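You operate a simulated robot arm through the tools that you are given. There is no shell and no other tool. Be economical: measure what you need, move in short steps, check, and stop when the job is done.

You run a simulated robot arm. Do the job below in one go: nothing can be reset, and whatever is moved stays where it is left.

TASK
Switch the tower off, plug the screen into the blue port, then switch tower and screen on.
Fine: the screen reads LINK; the purple plug stays where it is.

It is judged by the outcome, as a careful person would: the job done as asked, and still so three seconds after it is handed in. It fails if anything else is knocked over, pushed out of place, dropped, spilled or broken.

THE ROBOT
A 7-joint arm with a two-finger parallel gripper, fixed in place. Base frame: the origin is at the foot of the arm, x ahead of it, y to its left, z up; the work surface is at about z = 88. Units: cm, degrees, N and s.
With the tool pointing down near the work surface it reaches from about 20 to 74 cm from the base axis. Its first joint turns from -166.0 to 166.0 degrees. Payload 1.57 kg.
Tool frame: the origin (TCP) lies between the finger pads and is the grasp point; the fingertips stand 3 cm ahead of it; z points along the fingers, y is the line along which they close. Largest opening 11 cm; finger width 2.4, thickness 1.2; the body of the gripper, 4.8 by 11.2 cm, starts 7.8 cm behind the TCP.
Orientation is that of the tool frame in the base frame, as [roll, pitch, yaw] about the fixed x, y, z axes, in that order (R = Rz(yaw) Ry(pitch) Rx(roll)). With the fingers straight down and closing along the base's y, the tool's x points along the base's -x, its y along +y and its z along -z.

THE INTERFACE
- The arm moves only by the tool play_rows. Its arguments are lists of equal length, an entry for each row: "slide": the shift along the base's x, y, z in mm, a list of three; "angular": the turn, a rotation vector about the base's x, y, z in rad, a list of three. In form: {"slide": [[tx, ty, tz], ...], "angular": [[ax, ay, az], ...]}. A call has 1 to 12 rows; each row shifts and turns the commanded pose from where the row before left it. "claw" is the opening, from 0 (shut) to 1 (fully open), set as the call begins (left out, the last holds). Rows are played at 5 a second. More than 5 cm and 8.6 degrees between two rows, or a gripper value outside its range, and nothing of the call is played. A pose out of reach is approached as far as the arm can. The call stops where the force on the tool passes 40 N (or 10 N more than at its start, if that is more) or the arm is blocked; 0.2 s more then pass. The fingers move at their own pace (about 4.5 cm/s each) and stop on an object; they squeeze with about 43 N. The grip force told is the motor's: it shows also when the fingers shut on nothing. Time passes only in rows, and 0.2 s behind the last, so rows that do not move let the fingers close. It gives the time, the measured TCP pose, the force on the tool (base axes), the opening and the grip force at its end, in the units of the frame above (readings bear some noise), with the torque about the TCP (base axes, N m) and any sound that the robot's microphone picked up.
- Cameras (640 x 400 px; columns grow to the right, rows downward): "scene" is fixed at [21.84, -64.87, 166.2]; the picture's right is [0.80, -0.60, 0.00], its down [-0.41, -0.55, -0.72] and it looks along [0.44, 0.58, -0.69] (base axes); focal length 314 px, centre (320, 200). "wrist" rides on the gripper at [7, 1.6, -14.1] in the tool frame; the picture's right is [-0.23, 0.97, 0.00], its down [-0.85, -0.20, -0.48] and it looks along [-0.47, -0.11, 0.88] (tool axes); focal length 222 px, centre (320, 200). There is no depth. A picture from a camera that has moved, and an enlarged one, comes with that camera's place and axes in the base frame and with its lens.
- capture(camera): a new picture of that camera. It takes no simulated time.
- slide_trunk(by): slides the trunk up (or, below 0, down) by that many cm; the arm rides with it, the base frame stays. It gives what a move gives, with no picture.
- zoom(camera, box): a new picture of the part [left, top, right, bottom] of that camera's present view, enlarged. It takes no simulated time.
- sign_off(): hands the job in; it is judged then, once.

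Work in short steps. Places have to be worked out from the pictures, the camera data and where the tool is seen: move nearer, look again, correct. Check each grasp and each placing, and mend what went wrong. You have 120 turns and 84 pictures in all, those below and enlarged ones among them. Open the gripper and draw the arm clear of the work before you hand the job in, unless the task says otherwise; then end with one line.

The tools are called after "Request:" by a JSON object that holds its "method" and its "body". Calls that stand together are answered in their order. play_rows: Moves the arm, as the interface text tells. Its arguments: {"type":"object","properties":{"slide":{"type":"array"},"angular":{"type":"array"},"claw":{"type":"number"}},"required":["slide","angular"]} The other tools are called the same way: slide_trunk (by) slides the trunk up or down; capture (camera) takes a picture; zoom (camera, box) takes an enlarged picture of a part of a camera's view; sign_off () hands the job in.

At the start:

```text
clock: 0.0
position: [39.82, 9.19, 129.72]
ee_rot: [179.9, 0.0, 180.0]
wrist_force: [-0.3, -1.0, 0.9]
moment: [0.0, 0.04, -0.01]
width: 10.99
finger_force: 0.0
trunk travel left (down, up): [-50.0, 9.0]
```

scene: 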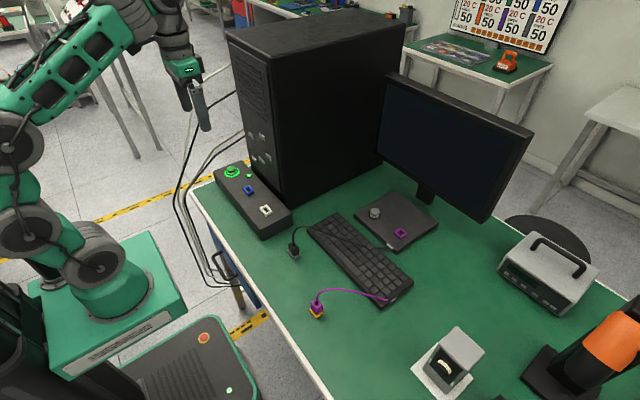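
wrist: 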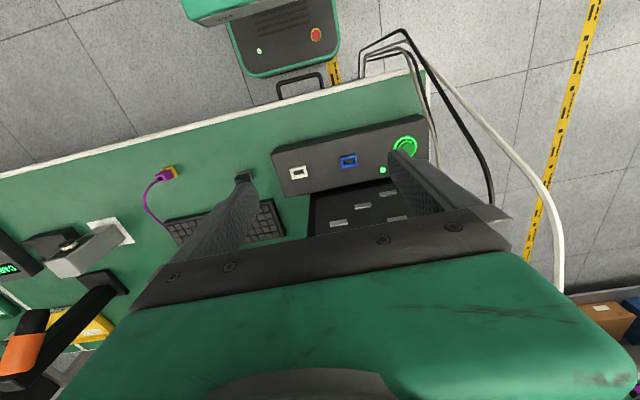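

I'll look closer at the panel, the loose plugs and the screen base before moving.

Request:
{"method": "zoom", "body": {"camera": "scene", "box": [200, 150, 320, 270]}}

Request:
{"method": "zoom", "body": {"camera": "scene", "box": [270, 180, 450, 330]}}

Request:
{"method": "zoom", "body": {"camera": "wrist", "box": [130, 110, 450, 270]}}

```text
3.33 times, centred on (260, 210) of scene
camera zoom: at [21.84, -64.87, 166.2], right [0.8, -0.6, 0.0], down [-0.41, -0.55, -0.72], along [0.44, 0.58, -0.69], focal length 1047 px, centre (520, 167)
```

zoom: 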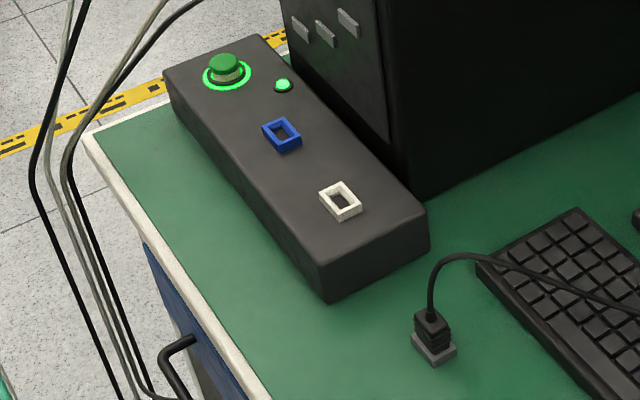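

```text
2.67 times, centred on (360, 255) of scene
camera zoom: at [21.84, -64.87, 166.2], right [0.8, -0.6, 0.0], down [-0.41, -0.55, -0.72], along [0.44, 0.58, -0.69], focal length 838 px, centre (213, 53)
```

zoom: 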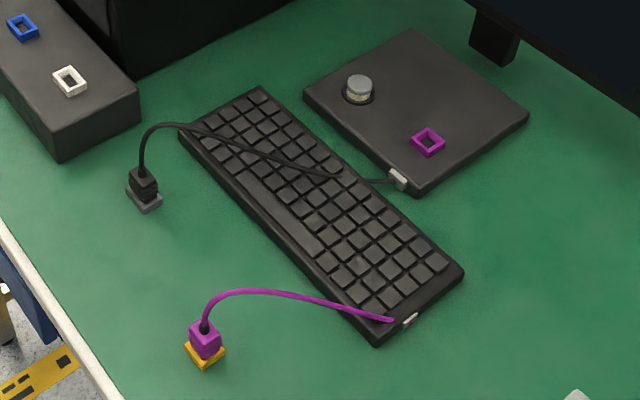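

```text
2.00 times, centred on (290, 190) of wrist
camera zoom: at [32.77, 10.75, 143.68], right [0.23, 0.97, 0.0], down [0.85, -0.2, 0.48], along [0.47, -0.11, -0.88], focal length 444 px, centre (380, 220)
```

zoom: 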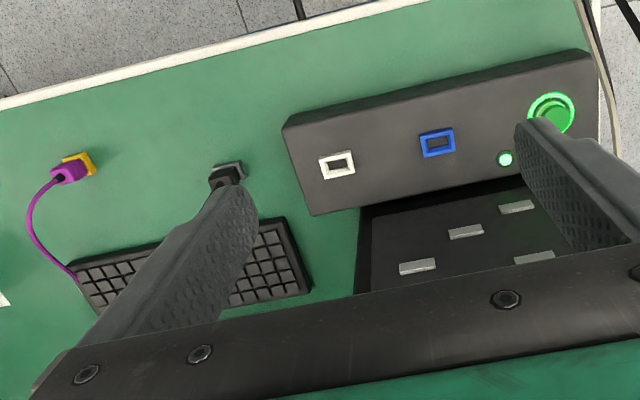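

The black lead runs from the screen base, with its plug standing in a grey holder near (50.7, -13.5). The purple one belongs to the keyboard. The green tower button is near (49.6, 25) and the blue port near (50.4, 13.3). I'll move with closed fingers above the panel for a better look.

Request:
{"method": "play_rows", "body": {"slide": [[0, 30, -20], [0, 35, -30], [10, 35, -30], [10, 30, -30], [0, 0, -30], [0, 0, 0]], "angular": [[0, 0, 0], [0, 0, 0], [0, 0, 0], [0, 0, 0], [0, 0, 0], [0, 0, 0]], "claw": 0}}

Request:
{"method": "capture", "body": {"camera": "wrist"}}

Request:
{"method": "capture", "body": {"camera": "scene"}}

```text
clock: 1.4
position: [41.85, 22.09, 115.71]
ee_rot: [180.0, 0.0, 180.0]
wrist_force: [-0.3, 0.2, -0.9]
moment: [0.03, 0.0, 0.02]
width: 0.0
finger_force: 7.4
trunk travel left (down, up): [-50.0, 9.0]
```

```text
78 pictures are left
camera wrist: at [34.81, 23.69, 129.8], right [0.23, 0.97, 0.0], down [0.85, -0.2, 0.48], along [0.47, -0.11, -0.88], focal length 222 px, centre (320, 200)
```

wrist: 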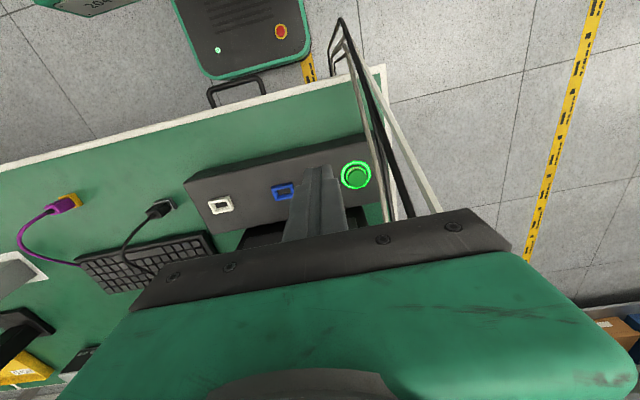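

```text
77 pictures are left
```

scene: 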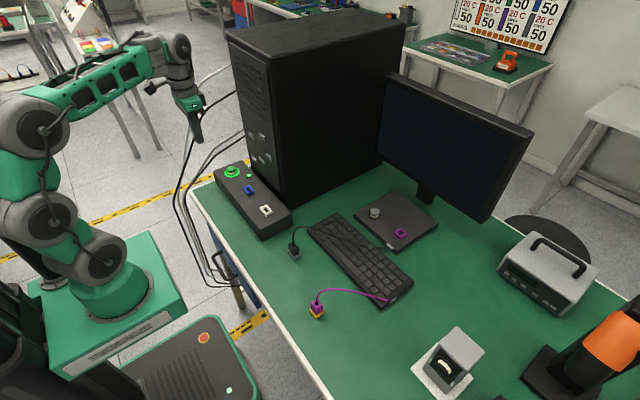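

The button reads near (49.5, 26.1, 97). I'll move above it with the fingertips about 4 cm clear.

Request:
{"method": "play_rows", "body": {"slide": [[25, 15, -20], [25, 12, -30], [20, 12, -30], [6, 0, -7], [0, 0, 0]], "angular": [[0, 0, 0], [0, 0, 0], [0, 0, 0], [0, 0, 0], [0, 0, 0]]}}

Request:
{"method": "capture", "body": {"camera": "wrist"}}

Request:
{"method": "zoom", "body": {"camera": "scene", "box": [180, 120, 300, 240]}}

```text
clock: 2.6
position: [49.38, 26.11, 106.99]
ee_rot: [180.0, 0.1, 179.9]
wrist_force: [0.4, -0.1, 0.0]
moment: [0.04, 0.02, -0.02]
width: 0.0
finger_force: 21.3
trunk travel left (down, up): [-50.0, 9.0]
```

```text
76 pictures are left
camera wrist: at [42.46, 27.54, 120.99], right [0.23, 0.97, 0.0], down [0.85, -0.2, 0.48], along [0.47, -0.11, -0.88], focal length 222 px, centre (320, 200)
```

wrist: 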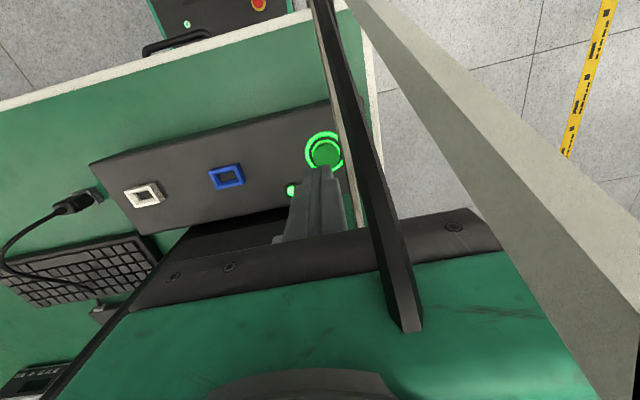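

```text
3.33 times, centred on (240, 180) of scene
camera zoom: at [21.84, -64.87, 166.2], right [0.8, -0.6, 0.0], down [-0.41, -0.55, -0.72], along [0.44, 0.58, -0.69], focal length 1047 px, centre (587, 267)
```

zoom: 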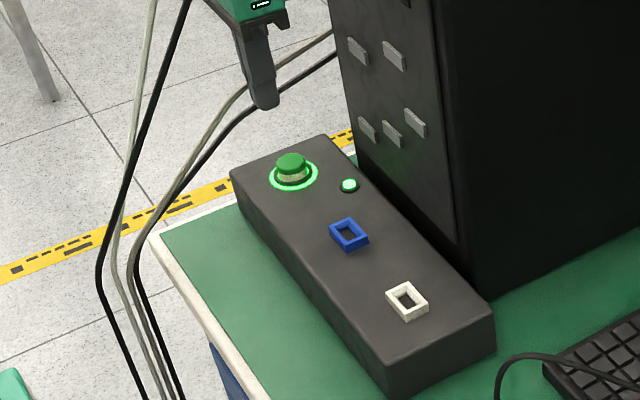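

The fingertip is over the button to within half a centimetre. I'll shift 4 mm in x and descend, slowing near contact.

Request:
{"method": "play_rows", "body": {"slide": [[4, 1, -20], [0, 0, -20], [0, 0, -12], [0, 0, -5], [0, 0, -3], [0, 0, -3], [0, 0, -3], [0, 0, -3]], "angular": [[0, 0, 0], [0, 0, 0], [0, 0, 0], [0, 0, 0], [0, 0, 0], [0, 0, 0], [0, 0, 0], [0, 0, 0]]}}

Request:
{"method": "zoom", "body": {"camera": "scene", "box": [180, 120, 300, 240]}}

```text
clock: 4.4
position: [49.82, 26.24, 100.19]
ee_rot: [-180.0, 0.0, -180.0]
wrist_force: [0.2, 0.5, 0.0]
moment: [0.03, -0.01, -0.01]
width: 0.0
finger_force: 21.1
trunk travel left (down, up): [-50.0, 9.0]
```

```text
3.33 times, centred on (240, 180) of scene
camera zoom: at [21.84, -64.87, 166.2], right [0.8, -0.6, 0.0], down [-0.41, -0.55, -0.72], along [0.44, 0.58, -0.69], focal length 1047 px, centre (587, 267)
```

zoom: 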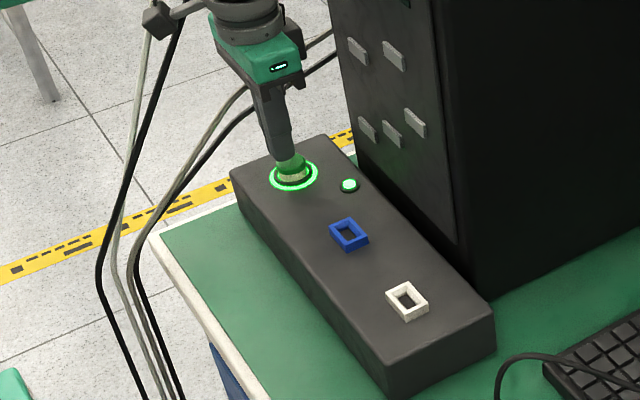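

No contact yet with the tip at z ≈ 97.2. The tip sits a bit left of the button centre in view, so I'll nudge (+4, -3) mm and keep pressing in 2 mm steps.

Request:
{"method": "play_rows", "body": {"slide": [[4, -3, 0], [0, 0, -2], [0, 0, -2], [0, 0, -2], [0, 0, -2], [0, 0, 0]], "angular": [[0, 0, 0], [0, 0, 0], [0, 0, 0], [0, 0, 0], [0, 0, 0], [0, 0, 0]]}}

Request:
{"method": "zoom", "body": {"camera": "scene", "box": [180, 120, 300, 240]}}

```text
clock: 5.8
position: [49.97, 25.9, 99.25]
ee_rot: [180.0, 0.1, -180.0]
wrist_force: [-0.2, 0.2, -0.1]
moment: [-0.05, 0.0, -0.01]
width: 0.0
finger_force: 21.4
trunk travel left (down, up): [-50.0, 9.0]
```

```text
3.33 times, centred on (240, 180) of scene
camera zoom: at [21.84, -64.87, 166.2], right [0.8, -0.6, 0.0], down [-0.41, -0.55, -0.72], along [0.44, 0.58, -0.69], focal length 1047 px, centre (587, 267)
```

zoom: 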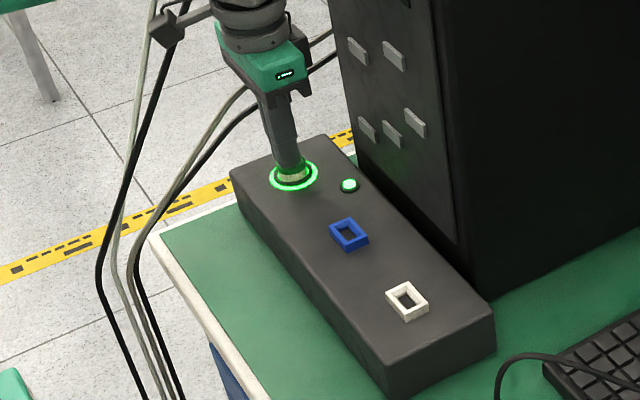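

Still no contact force, with the tip at z ≈ 96.25. I'll continue down in 1.5–2 mm steps.

Request:
{"method": "play_rows", "body": {"slide": [[0, 0, -2], [0, 0, -2], [0, 0, -2], [0, 0, 0]], "angular": [[0, 0, 0], [0, 0, 0], [0, 0, 0], [0, 0, 0]]}}

```text
clock: 6.8
position: [50.06, 25.91, 98.59]
ee_rot: [180.0, -0.1, 180.0]
wrist_force: [-0.4, 1.4, 1.1]
moment: [0.04, 0.0, 0.01]
width: 0.02
finger_force: 21.0
trunk travel left (down, up): [-50.0, 9.0]
heard: click
```

A click was heard. I'll rise and check whether the green lights have gone out.

Request:
{"method": "play_rows", "body": {"slide": [[0, 0, 15], [0, 0, 30], [-10, -20, 30], [-10, -20, 20], [0, 0, 0]], "angular": [[0, 0, 0], [0, 0, 0], [0, 0, 0], [0, 0, 0], [0, 0, 0]]}}

Request:
{"method": "zoom", "body": {"camera": "scene", "box": [180, 120, 300, 240]}}

Request:
{"method": "capture", "body": {"camera": "wrist"}}

```text
clock: 8.0
position: [48.1, 21.92, 108.2]
ee_rot: [-180.0, -0.1, -180.0]
wrist_force: [0.5, -0.3, 0.2]
moment: [-0.01, 0.0, 0.02]
width: 0.0
finger_force: 21.3
trunk travel left (down, up): [-50.0, 9.0]
```

```text
3.33 times, centred on (240, 180) of scene
camera zoom: at [21.84, -64.87, 166.2], right [0.8, -0.6, 0.0], down [-0.41, -0.55, -0.72], along [0.44, 0.58, -0.69], focal length 1047 px, centre (587, 267)
```

zoom: 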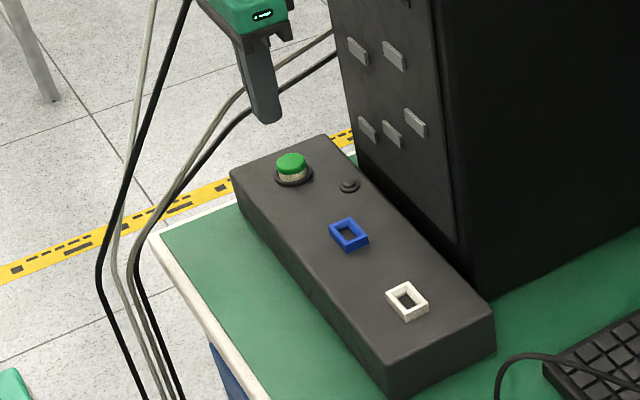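

```text
71 pictures are left
camera wrist: at [41.11, 23.52, 122.2], right [0.23, 0.97, 0.0], down [0.86, -0.2, 0.48], along [0.47, -0.11, -0.88], focal length 222 px, centre (320, 200)
```

wrist: 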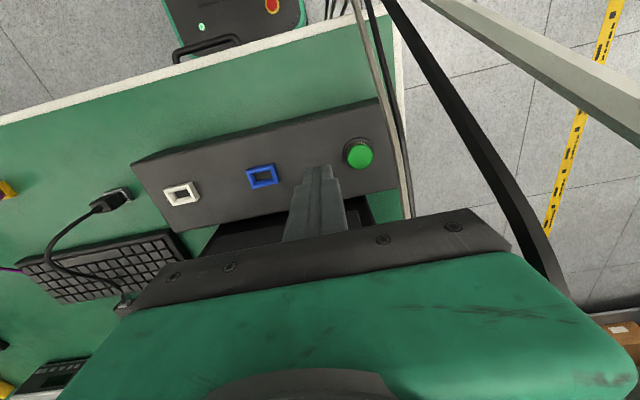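

The tower is off, with both lights out. Now a close look at the blue port and its orientation, then I'll travel to the black plug.

Request:
{"method": "zoom", "body": {"camera": "wrist", "box": [150, 120, 310, 220]}}

Request:
{"method": "play_rows", "body": {"slide": [[0, -45, 20], [0, -48, 0], [0, -48, 0], [0, -48, 0], [-10, -48, 0], [-10, -48, 0], [-10, -48, -10], [0, -20, -20], [0, 0, 0]], "angular": [[0, 0, 0], [0, 0, 0], [0, 0, 0], [0, 0, 0], [0, 0, 0], [0, 0, 0], [0, 0, 0], [0, 0, 0], [0, 0, 0]], "claw": 0.5}}

Request:
{"method": "capture", "body": {"camera": "wrist"}}

```text
4.00 times, centred on (230, 170) of wrist
camera zoom: at [41.11, 23.52, 122.2], right [0.23, 0.97, 0.0], down [0.86, -0.2, 0.48], along [0.47, -0.11, -0.88], focal length 888 px, centre (680, 320)
```

zoom: 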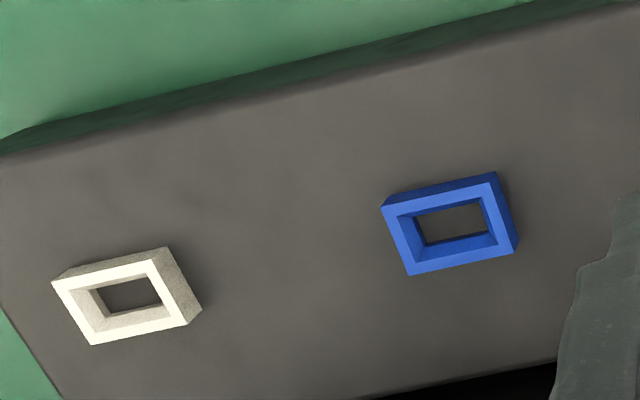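

```text
clock: 10.0
position: [45.23, -13.71, 107.29]
ee_rot: [-179.9, 0.0, 180.0]
wrist_force: [0.0, 0.1, 1.9]
moment: [-0.02, 0.0, 0.01]
width: 5.5
finger_force: 0.0
trunk travel left (down, up): [-50.0, 9.0]
```

```text
69 pictures are left
camera wrist: at [38.3, -12.15, 121.38], right [0.23, 0.97, 0.0], down [0.86, -0.2, 0.48], along [0.47, -0.11, -0.88], focal length 222 px, centre (320, 200)
```

wrist: 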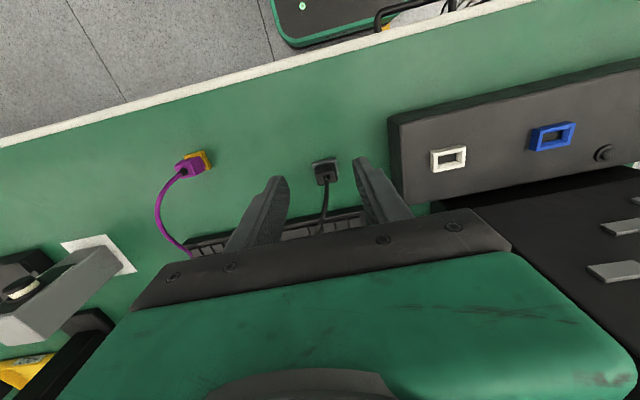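

The blue port's centre is about (50.35, 13.85), long side along y and nearly axis-aligned. Now I'll zoom on the black plug.

Request:
{"method": "zoom", "body": {"camera": "wrist", "box": [260, 130, 400, 220]}}

Request:
{"method": "zoom", "body": {"camera": "scene", "box": [260, 200, 340, 280]}}

```text
4.44 times, centred on (330, 175) of wrist
camera zoom: at [38.3, -12.15, 121.38], right [0.23, 0.97, 0.0], down [0.86, -0.2, 0.48], along [0.47, -0.11, -0.88], focal length 987 px, centre (276, 311)
```

zoom: 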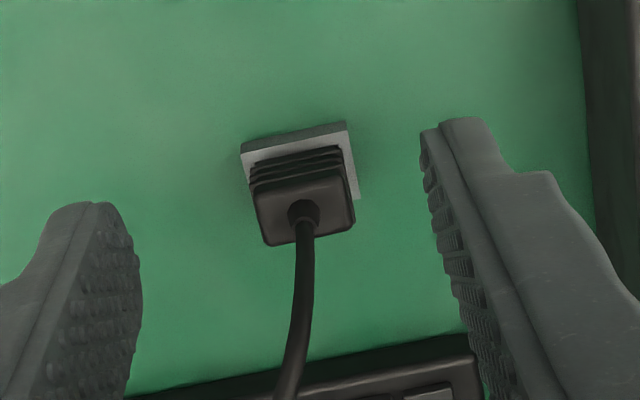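

```text
5.00 times, centred on (300, 240) of scene
camera zoom: at [21.84, -64.87, 166.2], right [0.8, -0.6, 0.0], down [-0.41, -0.55, -0.72], along [0.44, 0.58, -0.69], focal length 1571 px, centre (420, 0)
```

zoom: 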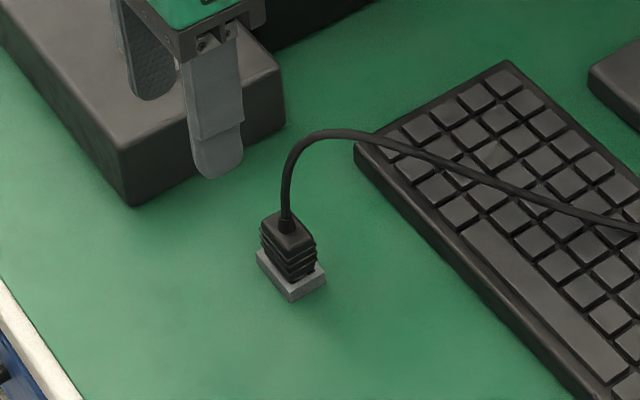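

The plug's holder centre works out at about (50.55, -14.1), nearly axis-aligned. Its rim is at z≈89 and the plug body top at ≈91.8. I'll come over it with the fingers straddling the cable, stopping higher to check alignment.

Request:
{"method": "play_rows", "body": {"slide": [[25, -4, -20], [28, 0, -25], [0, 0, -25], [0, 0, -15], [0, 0, 0]], "angular": [[0, 0, 0], [0, 0, 0], [0, 0, 0], [0, 0, 0], [0, 0, 0]]}}

Request:
{"method": "capture", "body": {"camera": "wrist"}}

Request:
{"method": "zoom", "body": {"camera": "scene", "box": [260, 200, 340, 280]}}

```text
clock: 11.2
position: [50.57, -13.94, 98.73]
ee_rot: [-180.0, 0.0, 180.0]
wrist_force: [-0.6, -0.6, -0.3]
moment: [-0.01, -0.01, -0.04]
width: 5.49
finger_force: 0.0
trunk travel left (down, up): [-50.0, 9.0]
```

```text
66 pictures are left
camera wrist: at [43.58, -12.35, 112.72], right [0.23, 0.97, 0.0], down [0.85, -0.2, 0.48], along [0.47, -0.11, -0.88], focal length 222 px, centre (320, 200)
```

wrist: 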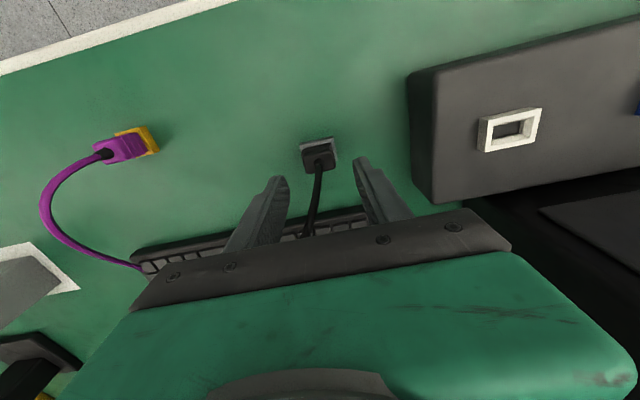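

```text
5.00 times, centred on (300, 240) of scene
camera zoom: at [21.84, -64.87, 166.2], right [0.8, -0.6, 0.0], down [-0.41, -0.55, -0.72], along [0.44, 0.58, -0.69], focal length 1571 px, centre (420, 0)
```

zoom: 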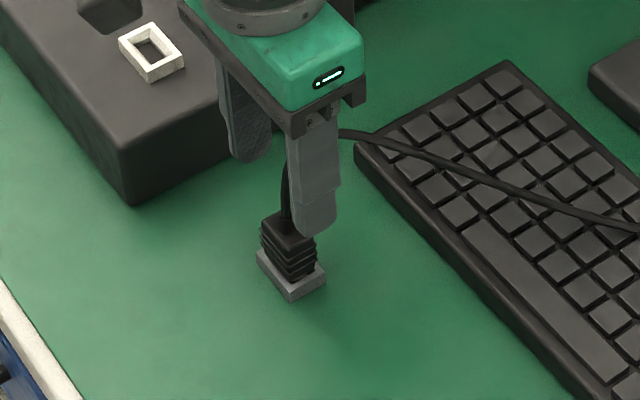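

The fingers straddle the cable well. I'll zoom to refine the plug's x before lowering.

Request:
{"method": "zoom", "body": {"camera": "wrist", "box": [270, 115, 390, 190]}}

```text
5.33 times, centred on (330, 152) of wrist
camera zoom: at [43.58, -12.35, 112.72], right [0.23, 0.97, 0.0], down [0.85, -0.2, 0.48], along [0.47, -0.11, -0.88], focal length 1185 px, centre (267, 453)
```

zoom: 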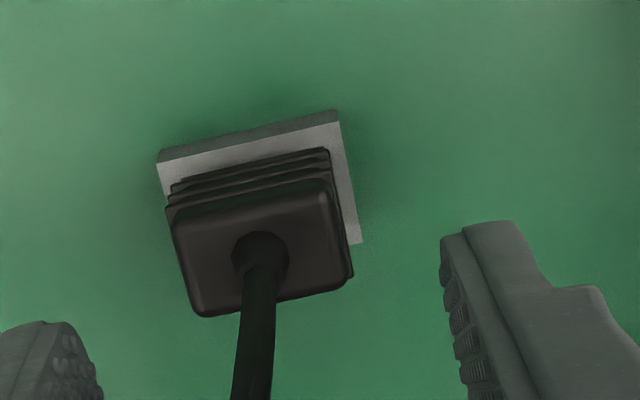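

Refined, the plug is centred at (50.6, -14.1) with yaw about 0. I'll lower to TCP z ≈ 92.5 with the fingertips just above the holder rim.

Request:
{"method": "play_rows", "body": {"slide": [[0, -1, -20], [0, 0, -20], [0, 0, -15], [0, 0, -6], [0, 0, 0]], "angular": [[0, 0, 0], [0, 0, 0], [0, 0, 0], [0, 0, 0], [0, 0, 0]]}}

Request:
{"method": "zoom", "body": {"camera": "scene", "box": [260, 200, 340, 280]}}

Request:
{"method": "zoom", "body": {"camera": "wrist", "box": [260, 80, 400, 220]}}

```text
clock: 12.4
position: [50.43, -13.94, 92.66]
ee_rot: [-180.0, 0.0, 179.9]
wrist_force: [-0.9, 0.0, 0.8]
moment: [0.03, -0.04, -0.02]
width: 5.51
finger_force: 0.0
trunk travel left (down, up): [-50.0, 9.0]
```

```text
5.00 times, centred on (300, 240) of scene
camera zoom: at [21.84, -64.87, 166.2], right [0.8, -0.6, 0.0], down [-0.41, -0.55, -0.72], along [0.44, 0.58, -0.69], focal length 1571 px, centre (420, 0)
```

zoom: 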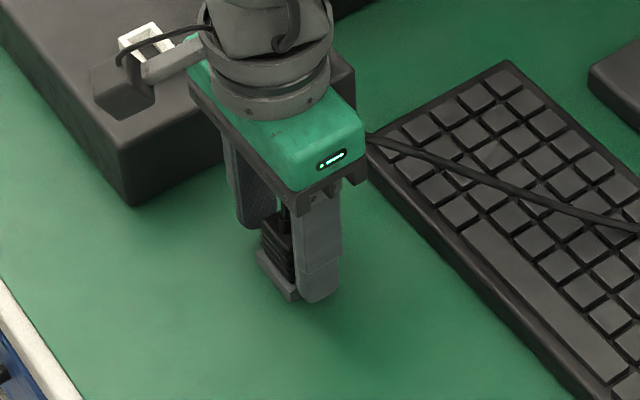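

```text
2.86 times, centred on (330, 150) of wrist
camera zoom: at [43.45, -12.4, 106.67], right [0.23, 0.97, 0.0], down [0.86, -0.2, 0.48], along [0.47, -0.11, -0.88], focal length 635 px, centre (291, 343)
```

zoom: 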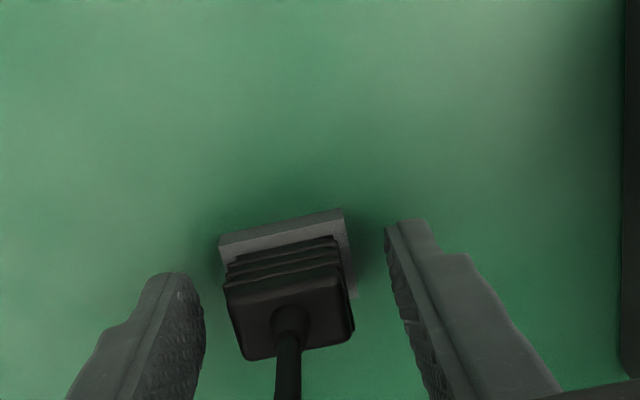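

The fingers straddle the body. I'll nudge (+1.5, -1) mm and close.

Request:
{"method": "play_rows", "body": {"slide": [[1.5, -1, 0], [0, 0, 0], [0, 0, 0], [0, 0, 0], [0, 0, 0]], "angular": [[0, 0, 0], [0, 0, 0], [0, 0, 0], [0, 0, 0], [0, 0, 0]], "claw": 0}}

```text
clock: 13.6
position: [50.69, -14.01, 92.66]
ee_rot: [-180.0, 0.1, -180.0]
wrist_force: [1.1, 0.8, 0.7]
moment: [0.05, 0.02, 0.0]
width: 2.83
finger_force: 38.5
trunk travel left (down, up): [-50.0, 9.0]
```

The grip holds at 2.83 cm width. I'll draw it straight up slowly.

Request:
{"method": "play_rows", "body": {"slide": [[0, 0, 3], [0, 0, 4], [0, 0, 5], [0, 0, 8], [0, 0, 10], [0, 0, 10], [0, 0, 10], [0, 0, 0]], "angular": [[0, 0, 0], [0, 0, 0], [0, 0, 0], [0, 0, 0], [0, 0, 0], [0, 0, 0], [0, 0, 0], [0, 0, 0]]}}

Request:
{"method": "zoom", "body": {"camera": "scene", "box": [250, 180, 350, 280]}}

Request:
{"method": "zoom", "body": {"camera": "wrist", "box": [260, 80, 400, 220]}}

```text
clock: 15.4
position: [50.65, -13.97, 97.52]
ee_rot: [-180.0, 0.1, 180.0]
wrist_force: [0.1, -0.1, -0.8]
moment: [-0.02, 0.01, 0.0]
width: 2.86
finger_force: 38.7
trunk travel left (down, up): [-50.0, 9.0]
```

```text
4.00 times, centred on (300, 230) of scene
camera zoom: at [21.84, -64.87, 166.2], right [0.8, -0.6, 0.0], down [-0.41, -0.55, -0.72], along [0.44, 0.58, -0.69], focal length 1257 px, centre (400, 80)
```

zoom: 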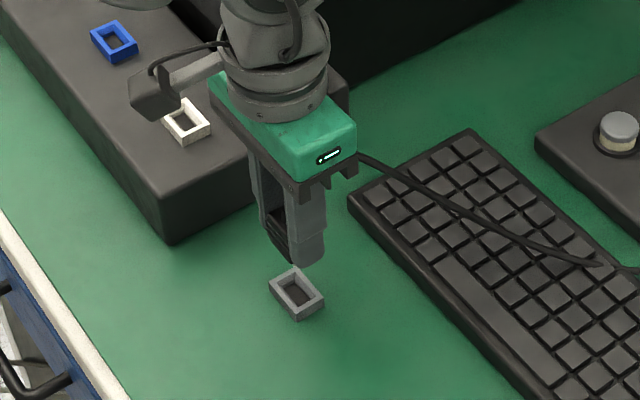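

```text
2.86 times, centred on (330, 150) of wrist
camera zoom: at [43.62, -12.44, 111.56], right [0.23, 0.97, 0.0], down [0.85, -0.2, 0.48], along [0.47, -0.11, -0.88], focal length 635 px, centre (291, 343)
```

zoom: 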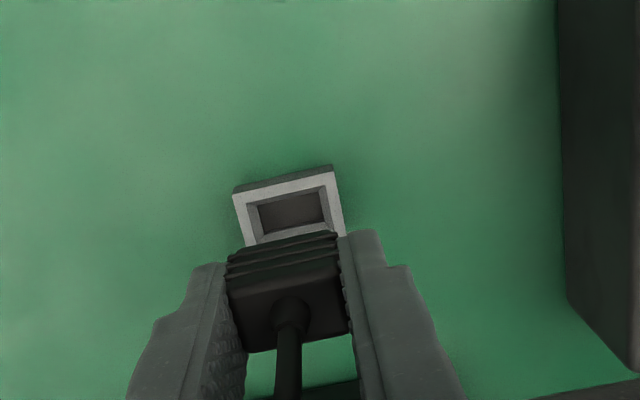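

The plug is out cleanly and the grey holder stayed put. I'll raise and carry it toward the blue port, watching for cable pull.

Request:
{"method": "play_rows", "body": {"slide": [[0, 10, 30], [0, 35, 30], [0, 40, 20], [0, 40, 5], [0, 40, 0], [0, 40, 0], [-2, 40, 0], [0, 33, 0], [0, 0, 0]], "angular": [[0, 0, 0], [0, 0, 0], [0, 0, 0], [0, 0, 0], [0, 0, 0], [0, 0, 0], [0, 0, 0], [0, 0, 0], [0, 0, 0]]}}

Request:
{"method": "capture", "body": {"camera": "wrist"}}

Request:
{"method": "capture", "body": {"camera": "scene"}}

```text
clock: 17.4
position: [50.41, 13.64, 106.04]
ee_rot: [-180.0, 0.0, 180.0]
wrist_force: [0.3, -0.4, -1.0]
moment: [-0.02, -0.01, 0.0]
width: 2.85
finger_force: 38.5
trunk travel left (down, up): [-50.0, 9.0]
```

```text
59 pictures are left
camera wrist: at [43.37, 15.26, 120.05], right [0.23, 0.97, 0.0], down [0.85, -0.2, 0.48], along [0.47, -0.11, -0.88], focal length 222 px, centre (320, 200)
```

wrist: 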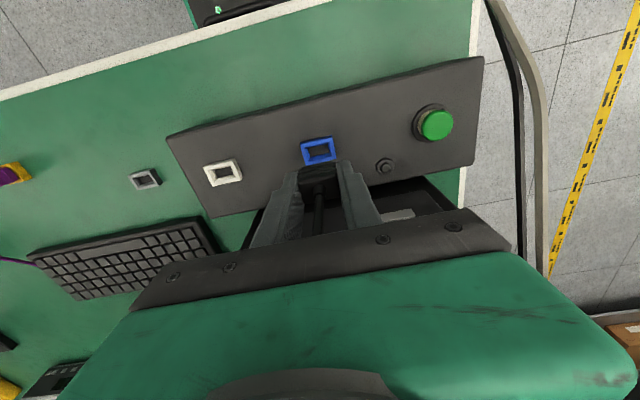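

```text
58 pictures are left
```

scene: 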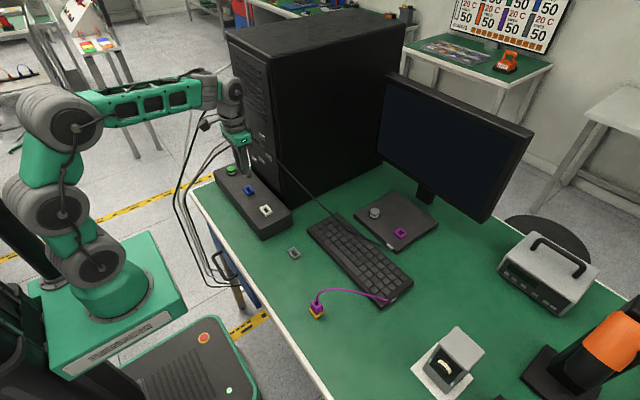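

There's no tension. I'll zoom to locate the blue port precisely relative to the plug.

Request:
{"method": "zoom", "body": {"camera": "wrist", "box": [260, 110, 380, 210]}}

Request:
{"method": "zoom", "body": {"camera": "scene", "box": [205, 125, 295, 215]}}

```text
4.00 times, centred on (320, 160) of wrist
camera zoom: at [43.37, 15.26, 120.05], right [0.23, 0.97, 0.0], down [0.85, -0.2, 0.48], along [0.47, -0.11, -0.88], focal length 888 px, centre (320, 360)
```

zoom: 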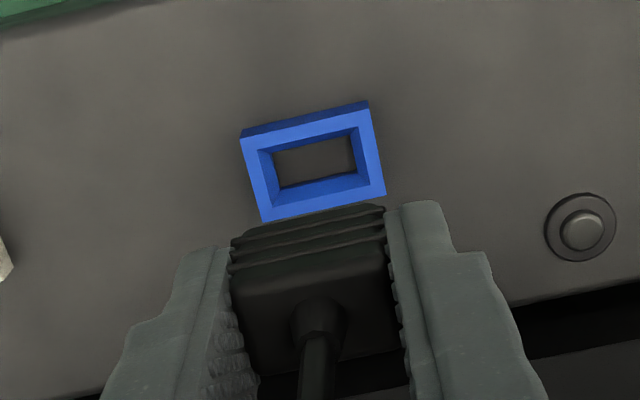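

```text
4.44 times, centred on (250, 170) of scene
camera zoom: at [21.84, -64.87, 166.2], right [0.8, -0.6, 0.0], down [-0.41, -0.55, -0.72], along [0.44, 0.58, -0.69], focal length 1396 px, centre (631, 333)
```

zoom: 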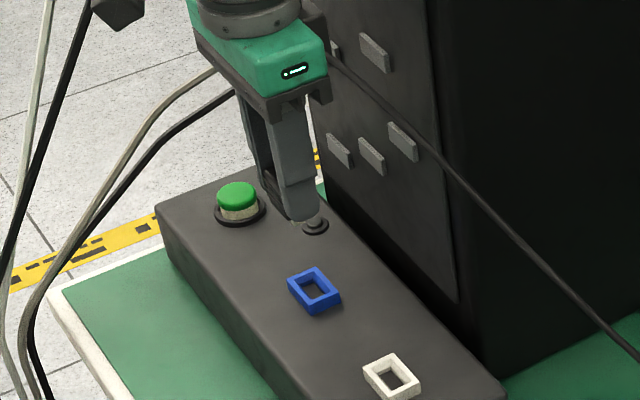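

The port rim is at z≈95, centre about (50.6, 13.45). I'll lower to the same height above the rim as the earlier holder view (TCP 103.5), so both pictures can be compared directly.

Request:
{"method": "play_rows", "body": {"slide": [[2, -2, -10], [0, 0, -15], [0, 0, 0], [0, 0, 0]], "angular": [[0, 0, 0], [0, 0, 0], [0, 0, 0], [0, 0, 0]]}}

Request:
{"method": "zoom", "body": {"camera": "wrist", "box": [260, 80, 400, 220]}}

```text
clock: 18.4
position: [50.58, 13.53, 103.63]
ee_rot: [-180.0, 0.0, -180.0]
wrist_force: [1.0, -0.1, 0.3]
moment: [-0.03, 0.04, -0.03]
width: 2.87
finger_force: 38.4
trunk travel left (down, up): [-50.0, 9.0]
```

```text
2.86 times, centred on (330, 150) of wrist
camera zoom: at [43.61, 14.99, 117.57], right [0.23, 0.97, 0.0], down [0.85, -0.2, 0.48], along [0.47, -0.11, -0.88], focal length 635 px, centre (291, 343)
```

zoom: 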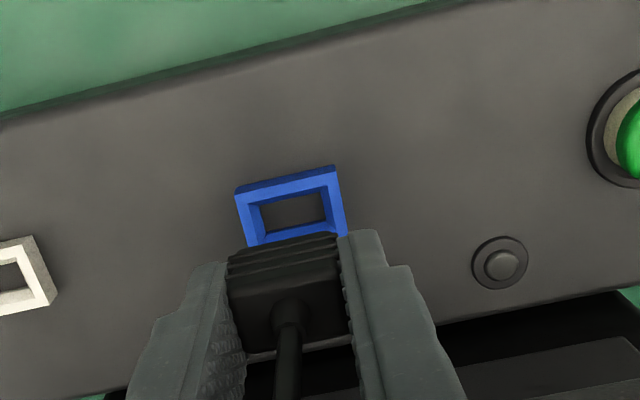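

The view matches the holder view almost exactly (about 0.7 mm in +y needed). I'll descend vertically, with seating expected at TCP ≈ 98.8.

Request:
{"method": "play_rows", "body": {"slide": [[0, 0.7, -10], [0, 0, -10], [0, 0, -5], [0, 0, -5], [0, 0, -4], [0, 0, -4], [0, 0, -3], [0, 0, 0]], "angular": [[0, 0, 0], [0, 0, 0], [0, 0, 0], [0, 0, 0], [0, 0, 0], [0, 0, 0], [0, 0, 0], [0, 0, 0]]}}

Request:
{"method": "zoom", "body": {"camera": "wrist", "box": [260, 80, 400, 220]}}

Request:
{"method": "zoom", "body": {"camera": "scene", "box": [205, 125, 295, 215]}}

```text
clock: 20.2
position: [50.66, 13.64, 99.47]
ee_rot: [-180.0, 0.1, 180.0]
wrist_force: [-0.2, 0.0, -0.5]
moment: [0.01, 0.0, 0.01]
width: 2.84
finger_force: 38.9
trunk travel left (down, up): [-50.0, 9.0]
```

```text
2.86 times, centred on (330, 150) of wrist
camera zoom: at [43.66, 15.24, 113.47], right [0.23, 0.97, 0.0], down [0.86, -0.2, 0.48], along [0.47, -0.11, -0.88], focal length 635 px, centre (291, 343)
```

zoom: 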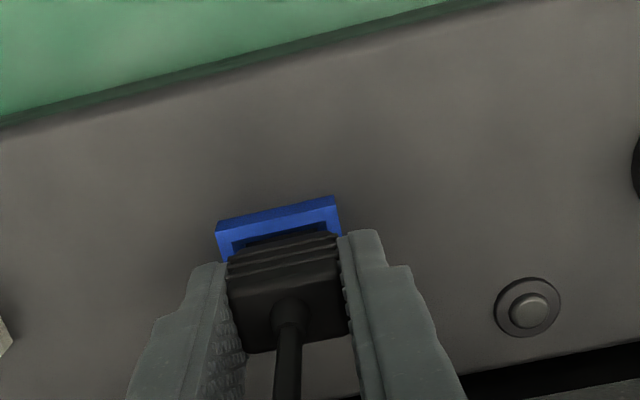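

```text
4.44 times, centred on (250, 170) of scene
camera zoom: at [21.84, -64.87, 166.2], right [0.8, -0.6, 0.0], down [-0.41, -0.55, -0.72], along [0.44, 0.58, -0.69], focal length 1396 px, centre (631, 333)
```

zoom: 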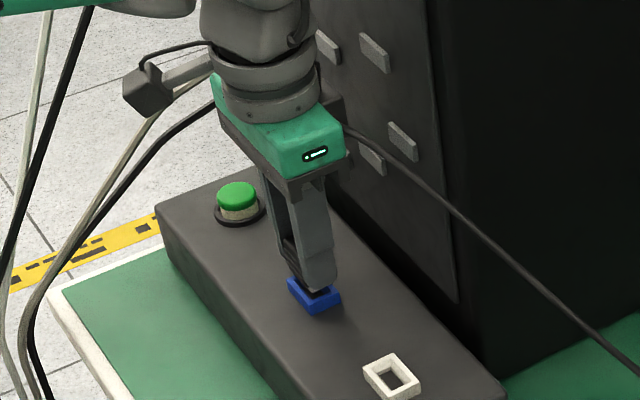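

It's still about 0.7 cm above seating, and the picture hints at a small y offset. I'll zoom tighter to measure it.

Request:
{"method": "zoom", "body": {"camera": "wrist", "box": [325, 140, 395, 180]}}

Request:
{"method": "zoom", "body": {"camera": "wrist", "box": [320, 140, 390, 184]}}

```text
9.14 times, centred on (360, 160) of wrist
camera zoom: at [43.66, 15.24, 113.47], right [0.23, 0.97, 0.0], down [0.86, -0.2, 0.48], along [0.47, -0.11, -0.88], focal length 2031 px, centre (-46, 566)
```

zoom: 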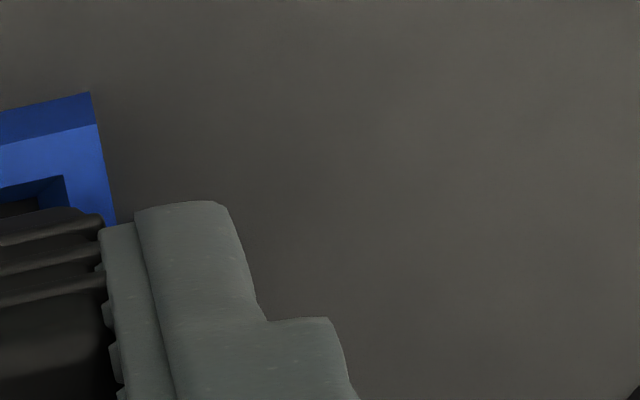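

```text
9.09 times, centred on (355, 162) of wrist
camera zoom: at [43.66, 15.24, 113.47], right [0.23, 0.97, 0.0], down [0.86, -0.2, 0.48], along [0.47, -0.11, -0.88], focal length 2019 px, centre (2, 546)
```

zoom: 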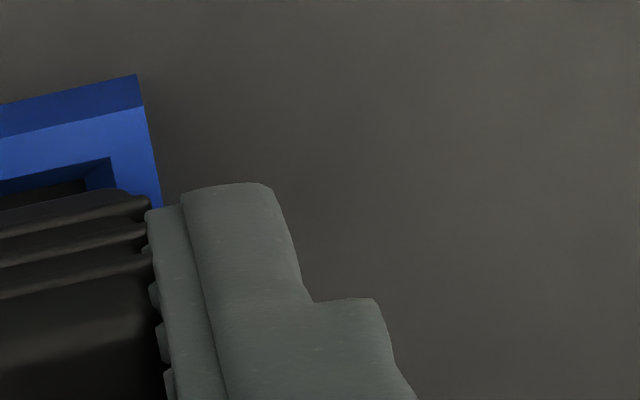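

I need the whole port, so I'll re-crop.

Request:
{"method": "zoom", "body": {"camera": "wrist", "box": [300, 140, 356, 175]}}

```text
11.43 times, centred on (328, 158) of wrist
camera zoom: at [43.66, 15.24, 113.47], right [0.23, 0.97, 0.0], down [0.86, -0.2, 0.48], along [0.47, -0.11, -0.88], focal length 2538 px, centre (229, 686)
```

zoom: 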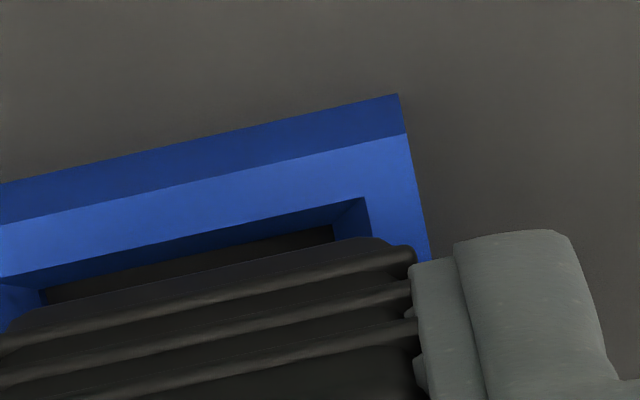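

The port sits about 1 mm to -y of the plug, so I'll shift -1 mm. Then I'll ease down in 1–2 mm steps with the force guard.

Request:
{"method": "play_rows", "body": {"slide": [[0, -1, 0], [0, 0, -2], [0, 0, -2], [0, 0, -1.5], [0, 0, 0]], "angular": [[0, 0, 0], [0, 0, 0], [0, 0, 0], [0, 0, 0], [0, 0, 0]]}}

Request:
{"method": "zoom", "body": {"camera": "wrist", "box": [290, 140, 360, 184]}}

```text
clock: 21.4
position: [50.68, 13.56, 99.01]
ee_rot: [179.9, 0.1, 179.9]
wrist_force: [1.3, -3.5, 4.3]
moment: [-0.08, -0.03, 0.0]
width: 2.85
finger_force: 38.5
trunk travel left (down, up): [-50.0, 9.0]
```

```text
9.09 times, centred on (325, 162) of wrist
camera zoom: at [43.64, 15.14, 112.99], right [0.23, 0.97, 0.0], down [0.85, -0.2, 0.48], along [0.47, -0.11, -0.88], focal length 2019 px, centre (274, 546)
```

zoom: 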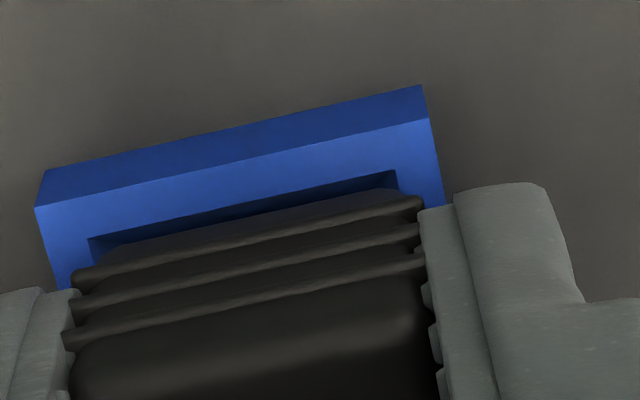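

It has touched lightly, and the force pushes the plug toward -y. I'll yield 0.7 mm that way (0.3 mm in +x) and continue down.

Request:
{"method": "play_rows", "body": {"slide": [[0.3, -0.7, 0], [0, 0, 0], [0, 0, -1], [0, 0, -1], [0, 0, -1], [0, 0, 0]], "angular": [[0, 0, 0], [0, 0, 0], [0, 0, 0], [0, 0, 0], [0, 0, 0], [0, 0, 0]]}}

```text
clock: 22.8
position: [50.71, 13.44, 98.69]
ee_rot: [-179.9, 0.1, -180.0]
wrist_force: [0.4, 3.8, 11.2]
moment: [0.14, 0.0, -0.02]
width: 2.86
finger_force: 38.3
trunk travel left (down, up): [-50.0, 9.0]
```

Request:
{"method": "zoom", "body": {"camera": "wrist", "box": [290, 140, 360, 184]}}

Request:
{"method": "zoom", "body": {"camera": "scene", "box": [220, 155, 280, 215]}}

```text
9.09 times, centred on (325, 162) of wrist
camera zoom: at [43.6, 15.05, 112.72], right [0.23, 0.97, 0.0], down [0.85, -0.2, 0.48], along [0.47, -0.11, -0.88], focal length 2019 px, centre (274, 546)
```

zoom: 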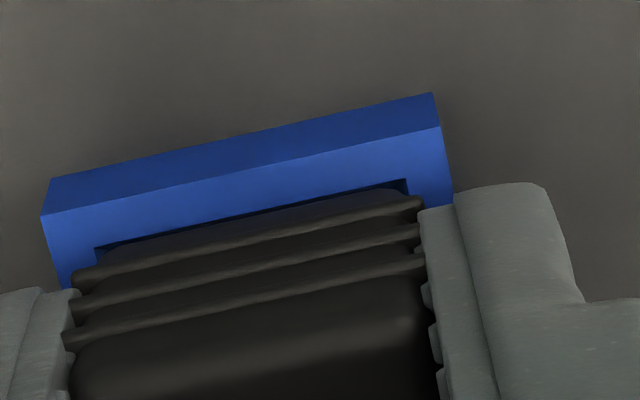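

```text
6.67 times, centred on (250, 185) of scene
camera zoom: at [21.84, -64.87, 166.2], right [0.8, -0.6, 0.0], down [-0.41, -0.55, -0.72], along [0.44, 0.58, -0.69], focal length 2095 px, centre (787, 300)
```

zoom: 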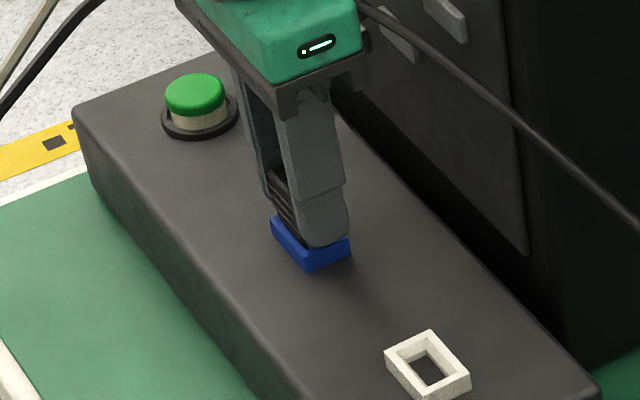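

The plug shank has entered the blue hole but isn't fully down, with about 5 mm left by comparison with the holder. I'll recentre 0.3 mm toward +y and press on gently.

Request:
{"method": "play_rows", "body": {"slide": [[0, 0.3, 0], [0, 0, -1], [0, 0, -1], [0, 0, -1], [0, 0, 0]], "angular": [[0, 0, 0], [0, 0, 0], [0, 0, 0], [0, 0, 0], [0, 0, 0]]}}

```text
clock: 24.0
position: [50.49, 13.54, 98.58]
ee_rot: [179.9, 0.3, 180.0]
wrist_force: [3.7, 2.6, 32.7]
moment: [0.17, -0.12, 0.02]
width: 2.87
finger_force: 38.3
trunk travel left (down, up): [-50.0, 9.0]
```

Request:
{"method": "zoom", "body": {"camera": "wrist", "box": [290, 140, 360, 184]}}

```text
9.09 times, centred on (325, 162) of wrist
camera zoom: at [43.54, 15.04, 112.5], right [0.23, 0.97, 0.0], down [0.85, -0.2, 0.48], along [0.47, -0.11, -0.88], focal length 2019 px, centre (274, 546)
```

zoom: 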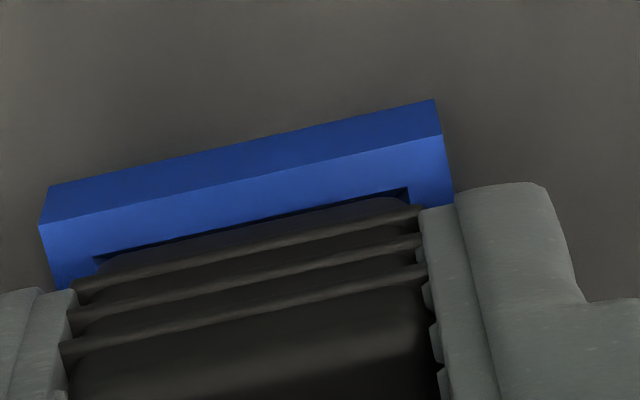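

It's resisting at about 33 N with a central load and a slight +x side force. I'll relax, shift +0.6 mm in x, and press again.

Request:
{"method": "play_rows", "body": {"slide": [[0, 0, 2.5], [0.6, -0.2, 0], [0, 0, 0], [0, 0, -1], [0, 0, -1], [0, 0, -1], [0, 0, 0]], "angular": [[0, 0, 0], [0, 0, 0], [0, 0, 0], [0, 0, 0], [0, 0, 0], [0, 0, 0], [0, 0, 0]]}}

```text
clock: 25.6
position: [50.57, 13.63, 98.48]
ee_rot: [-179.9, 0.2, -180.0]
wrist_force: [0.6, 4.1, 31.8]
moment: [0.12, 0.08, 0.01]
width: 2.87
finger_force: 38.9
trunk travel left (down, up): [-50.0, 9.0]
```

The side force in x is gone. I'll ease 0.4 mm toward +y and press a little more.

Request:
{"method": "play_rows", "body": {"slide": [[0, 0.4, 0], [0, 0, -0.7], [0, 0, -0.7], [0, 0, -0.7], [0, 0, 0]], "angular": [[0, 0, 0], [0, 0, 0], [0, 0, 0], [0, 0, 0], [0, 0, 0]]}}

Request:
{"method": "zoom", "body": {"camera": "wrist", "box": [290, 140, 360, 184]}}

```text
clock: 26.8
position: [50.59, 13.48, 98.19]
ee_rot: [179.9, 0.2, 179.9]
wrist_force: [1.2, 0.3, 36.4]
moment: [0.02, 0.01, 0.03]
width: 2.85
finger_force: 38.3
trunk travel left (down, up): [-50.0, 9.0]
```

```text
9.09 times, centred on (325, 162) of wrist
camera zoom: at [43.56, 15.05, 112.21], right [0.23, 0.97, 0.0], down [0.85, -0.2, 0.48], along [0.47, -0.11, -0.88], focal length 2019 px, centre (274, 546)
```

zoom: 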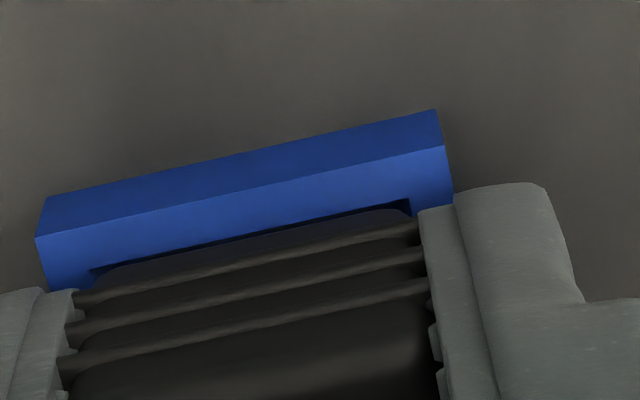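

The plug has slipped up a little in the fingers. It looks as though its shank is resting on the rim's far (+x) edge rather than sinking in, with a dark gap showing on the -x side. I'll lift clear and inspect.

Request:
{"method": "play_rows", "body": {"slide": [[0, 0, 5], [0, 0, 10], [0, 0, 15], [0, 0, 15], [0, 0, 0]], "angular": [[0, 0, 0], [0, 0, 0], [0, 0, 0], [0, 0, 0], [0, 0, 0]]}}

Request:
{"method": "zoom", "body": {"camera": "wrist", "box": [285, 125, 365, 175]}}

Request:
{"method": "zoom", "body": {"camera": "scene", "box": [220, 155, 280, 215]}}

```text
clock: 28.0
position: [50.53, 13.61, 102.47]
ee_rot: [180.0, 0.0, -179.9]
wrist_force: [-0.1, 0.5, -0.2]
moment: [0.01, 0.04, -0.03]
width: 2.84
finger_force: 38.1
trunk travel left (down, up): [-50.0, 9.0]
```

```text
8.00 times, centred on (325, 150) of wrist
camera zoom: at [43.65, 15.12, 116.46], right [0.23, 0.97, 0.0], down [0.86, -0.2, 0.48], along [0.47, -0.11, -0.88], focal length 1777 px, centre (280, 600)
```

zoom: 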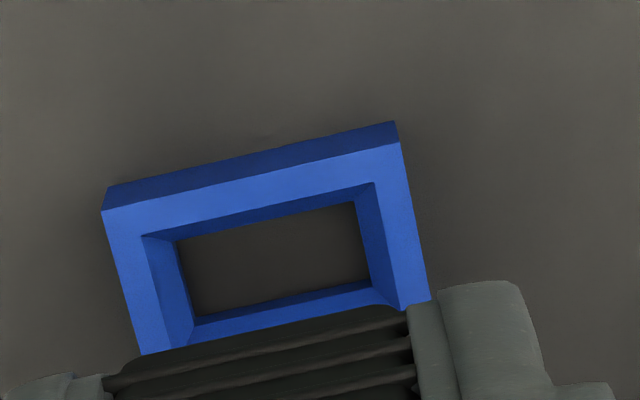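

```text
6.67 times, centred on (250, 185) of scene
camera zoom: at [21.84, -64.87, 166.2], right [0.8, -0.6, 0.0], down [-0.41, -0.55, -0.72], along [0.44, 0.58, -0.69], focal length 2095 px, centre (787, 300)
```

zoom: 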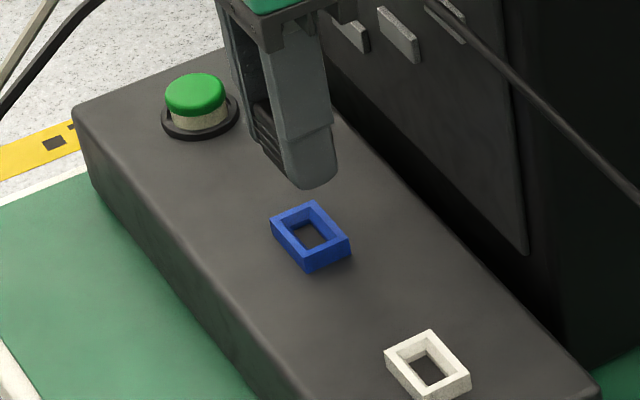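

The port is a funnel-shaped socket. To see the plug's underside and any tilt in the grip, I'll back off a little and rotate about z so the scene camera looks between the fingers.

Request:
{"method": "play_rows", "body": {"slide": [[-10, -5, 25], [-20, -10, 20], [-20, -10, 10], [-10, -10, 0], [0, 0, 0], [0, 0, 0], [0, 0, 0], [0, 0, 0]], "angular": [[0, 0, 0], [0, 0, 0.13], [0, 0, 0.13], [0, 0, 0.13], [0, 0, 0.13], [0, 0, 0.13], [0, 0, 0.13], [0, 0, 0.13]]}}

Request:
{"method": "capture", "body": {"camera": "scene"}}

```text
clock: 29.8
position: [44.66, 10.07, 108.14]
ee_rot: [-179.9, 0.0, -127.8]
wrist_force: [-0.3, 0.3, -0.9]
moment: [0.03, 0.05, 0.0]
width: 2.84
finger_force: 38.7
trunk travel left (down, up): [-50.0, 9.0]
```

```text
42 pictures are left
```

scene: 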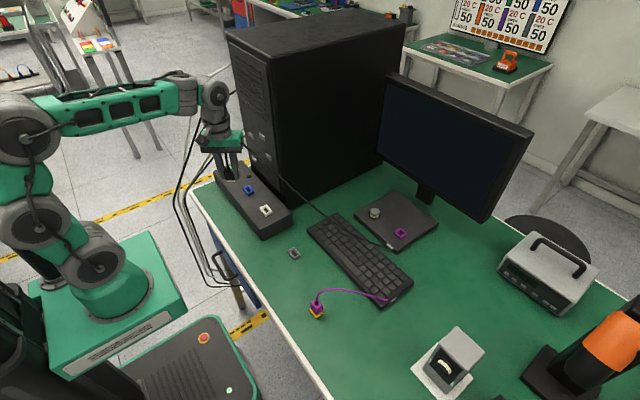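

Request:
{"method": "zoom", "body": {"camera": "scene", "box": [205, 140, 255, 190]}}

```text
8.00 times, centred on (230, 165) of scene
camera zoom: at [21.84, -64.87, 166.2], right [0.8, -0.6, 0.0], down [-0.41, -0.55, -0.72], along [0.44, 0.58, -0.69], focal length 2514 px, centre (1040, 480)
```

zoom: 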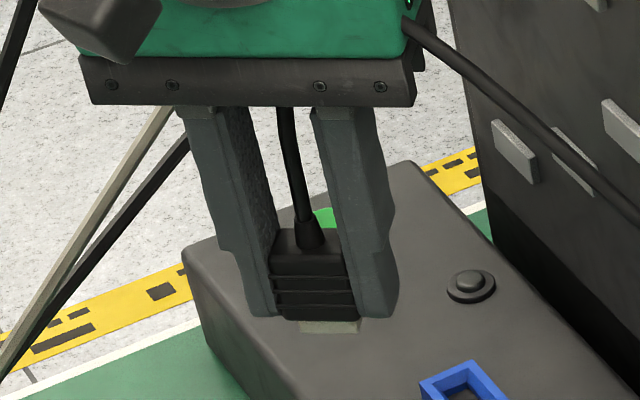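

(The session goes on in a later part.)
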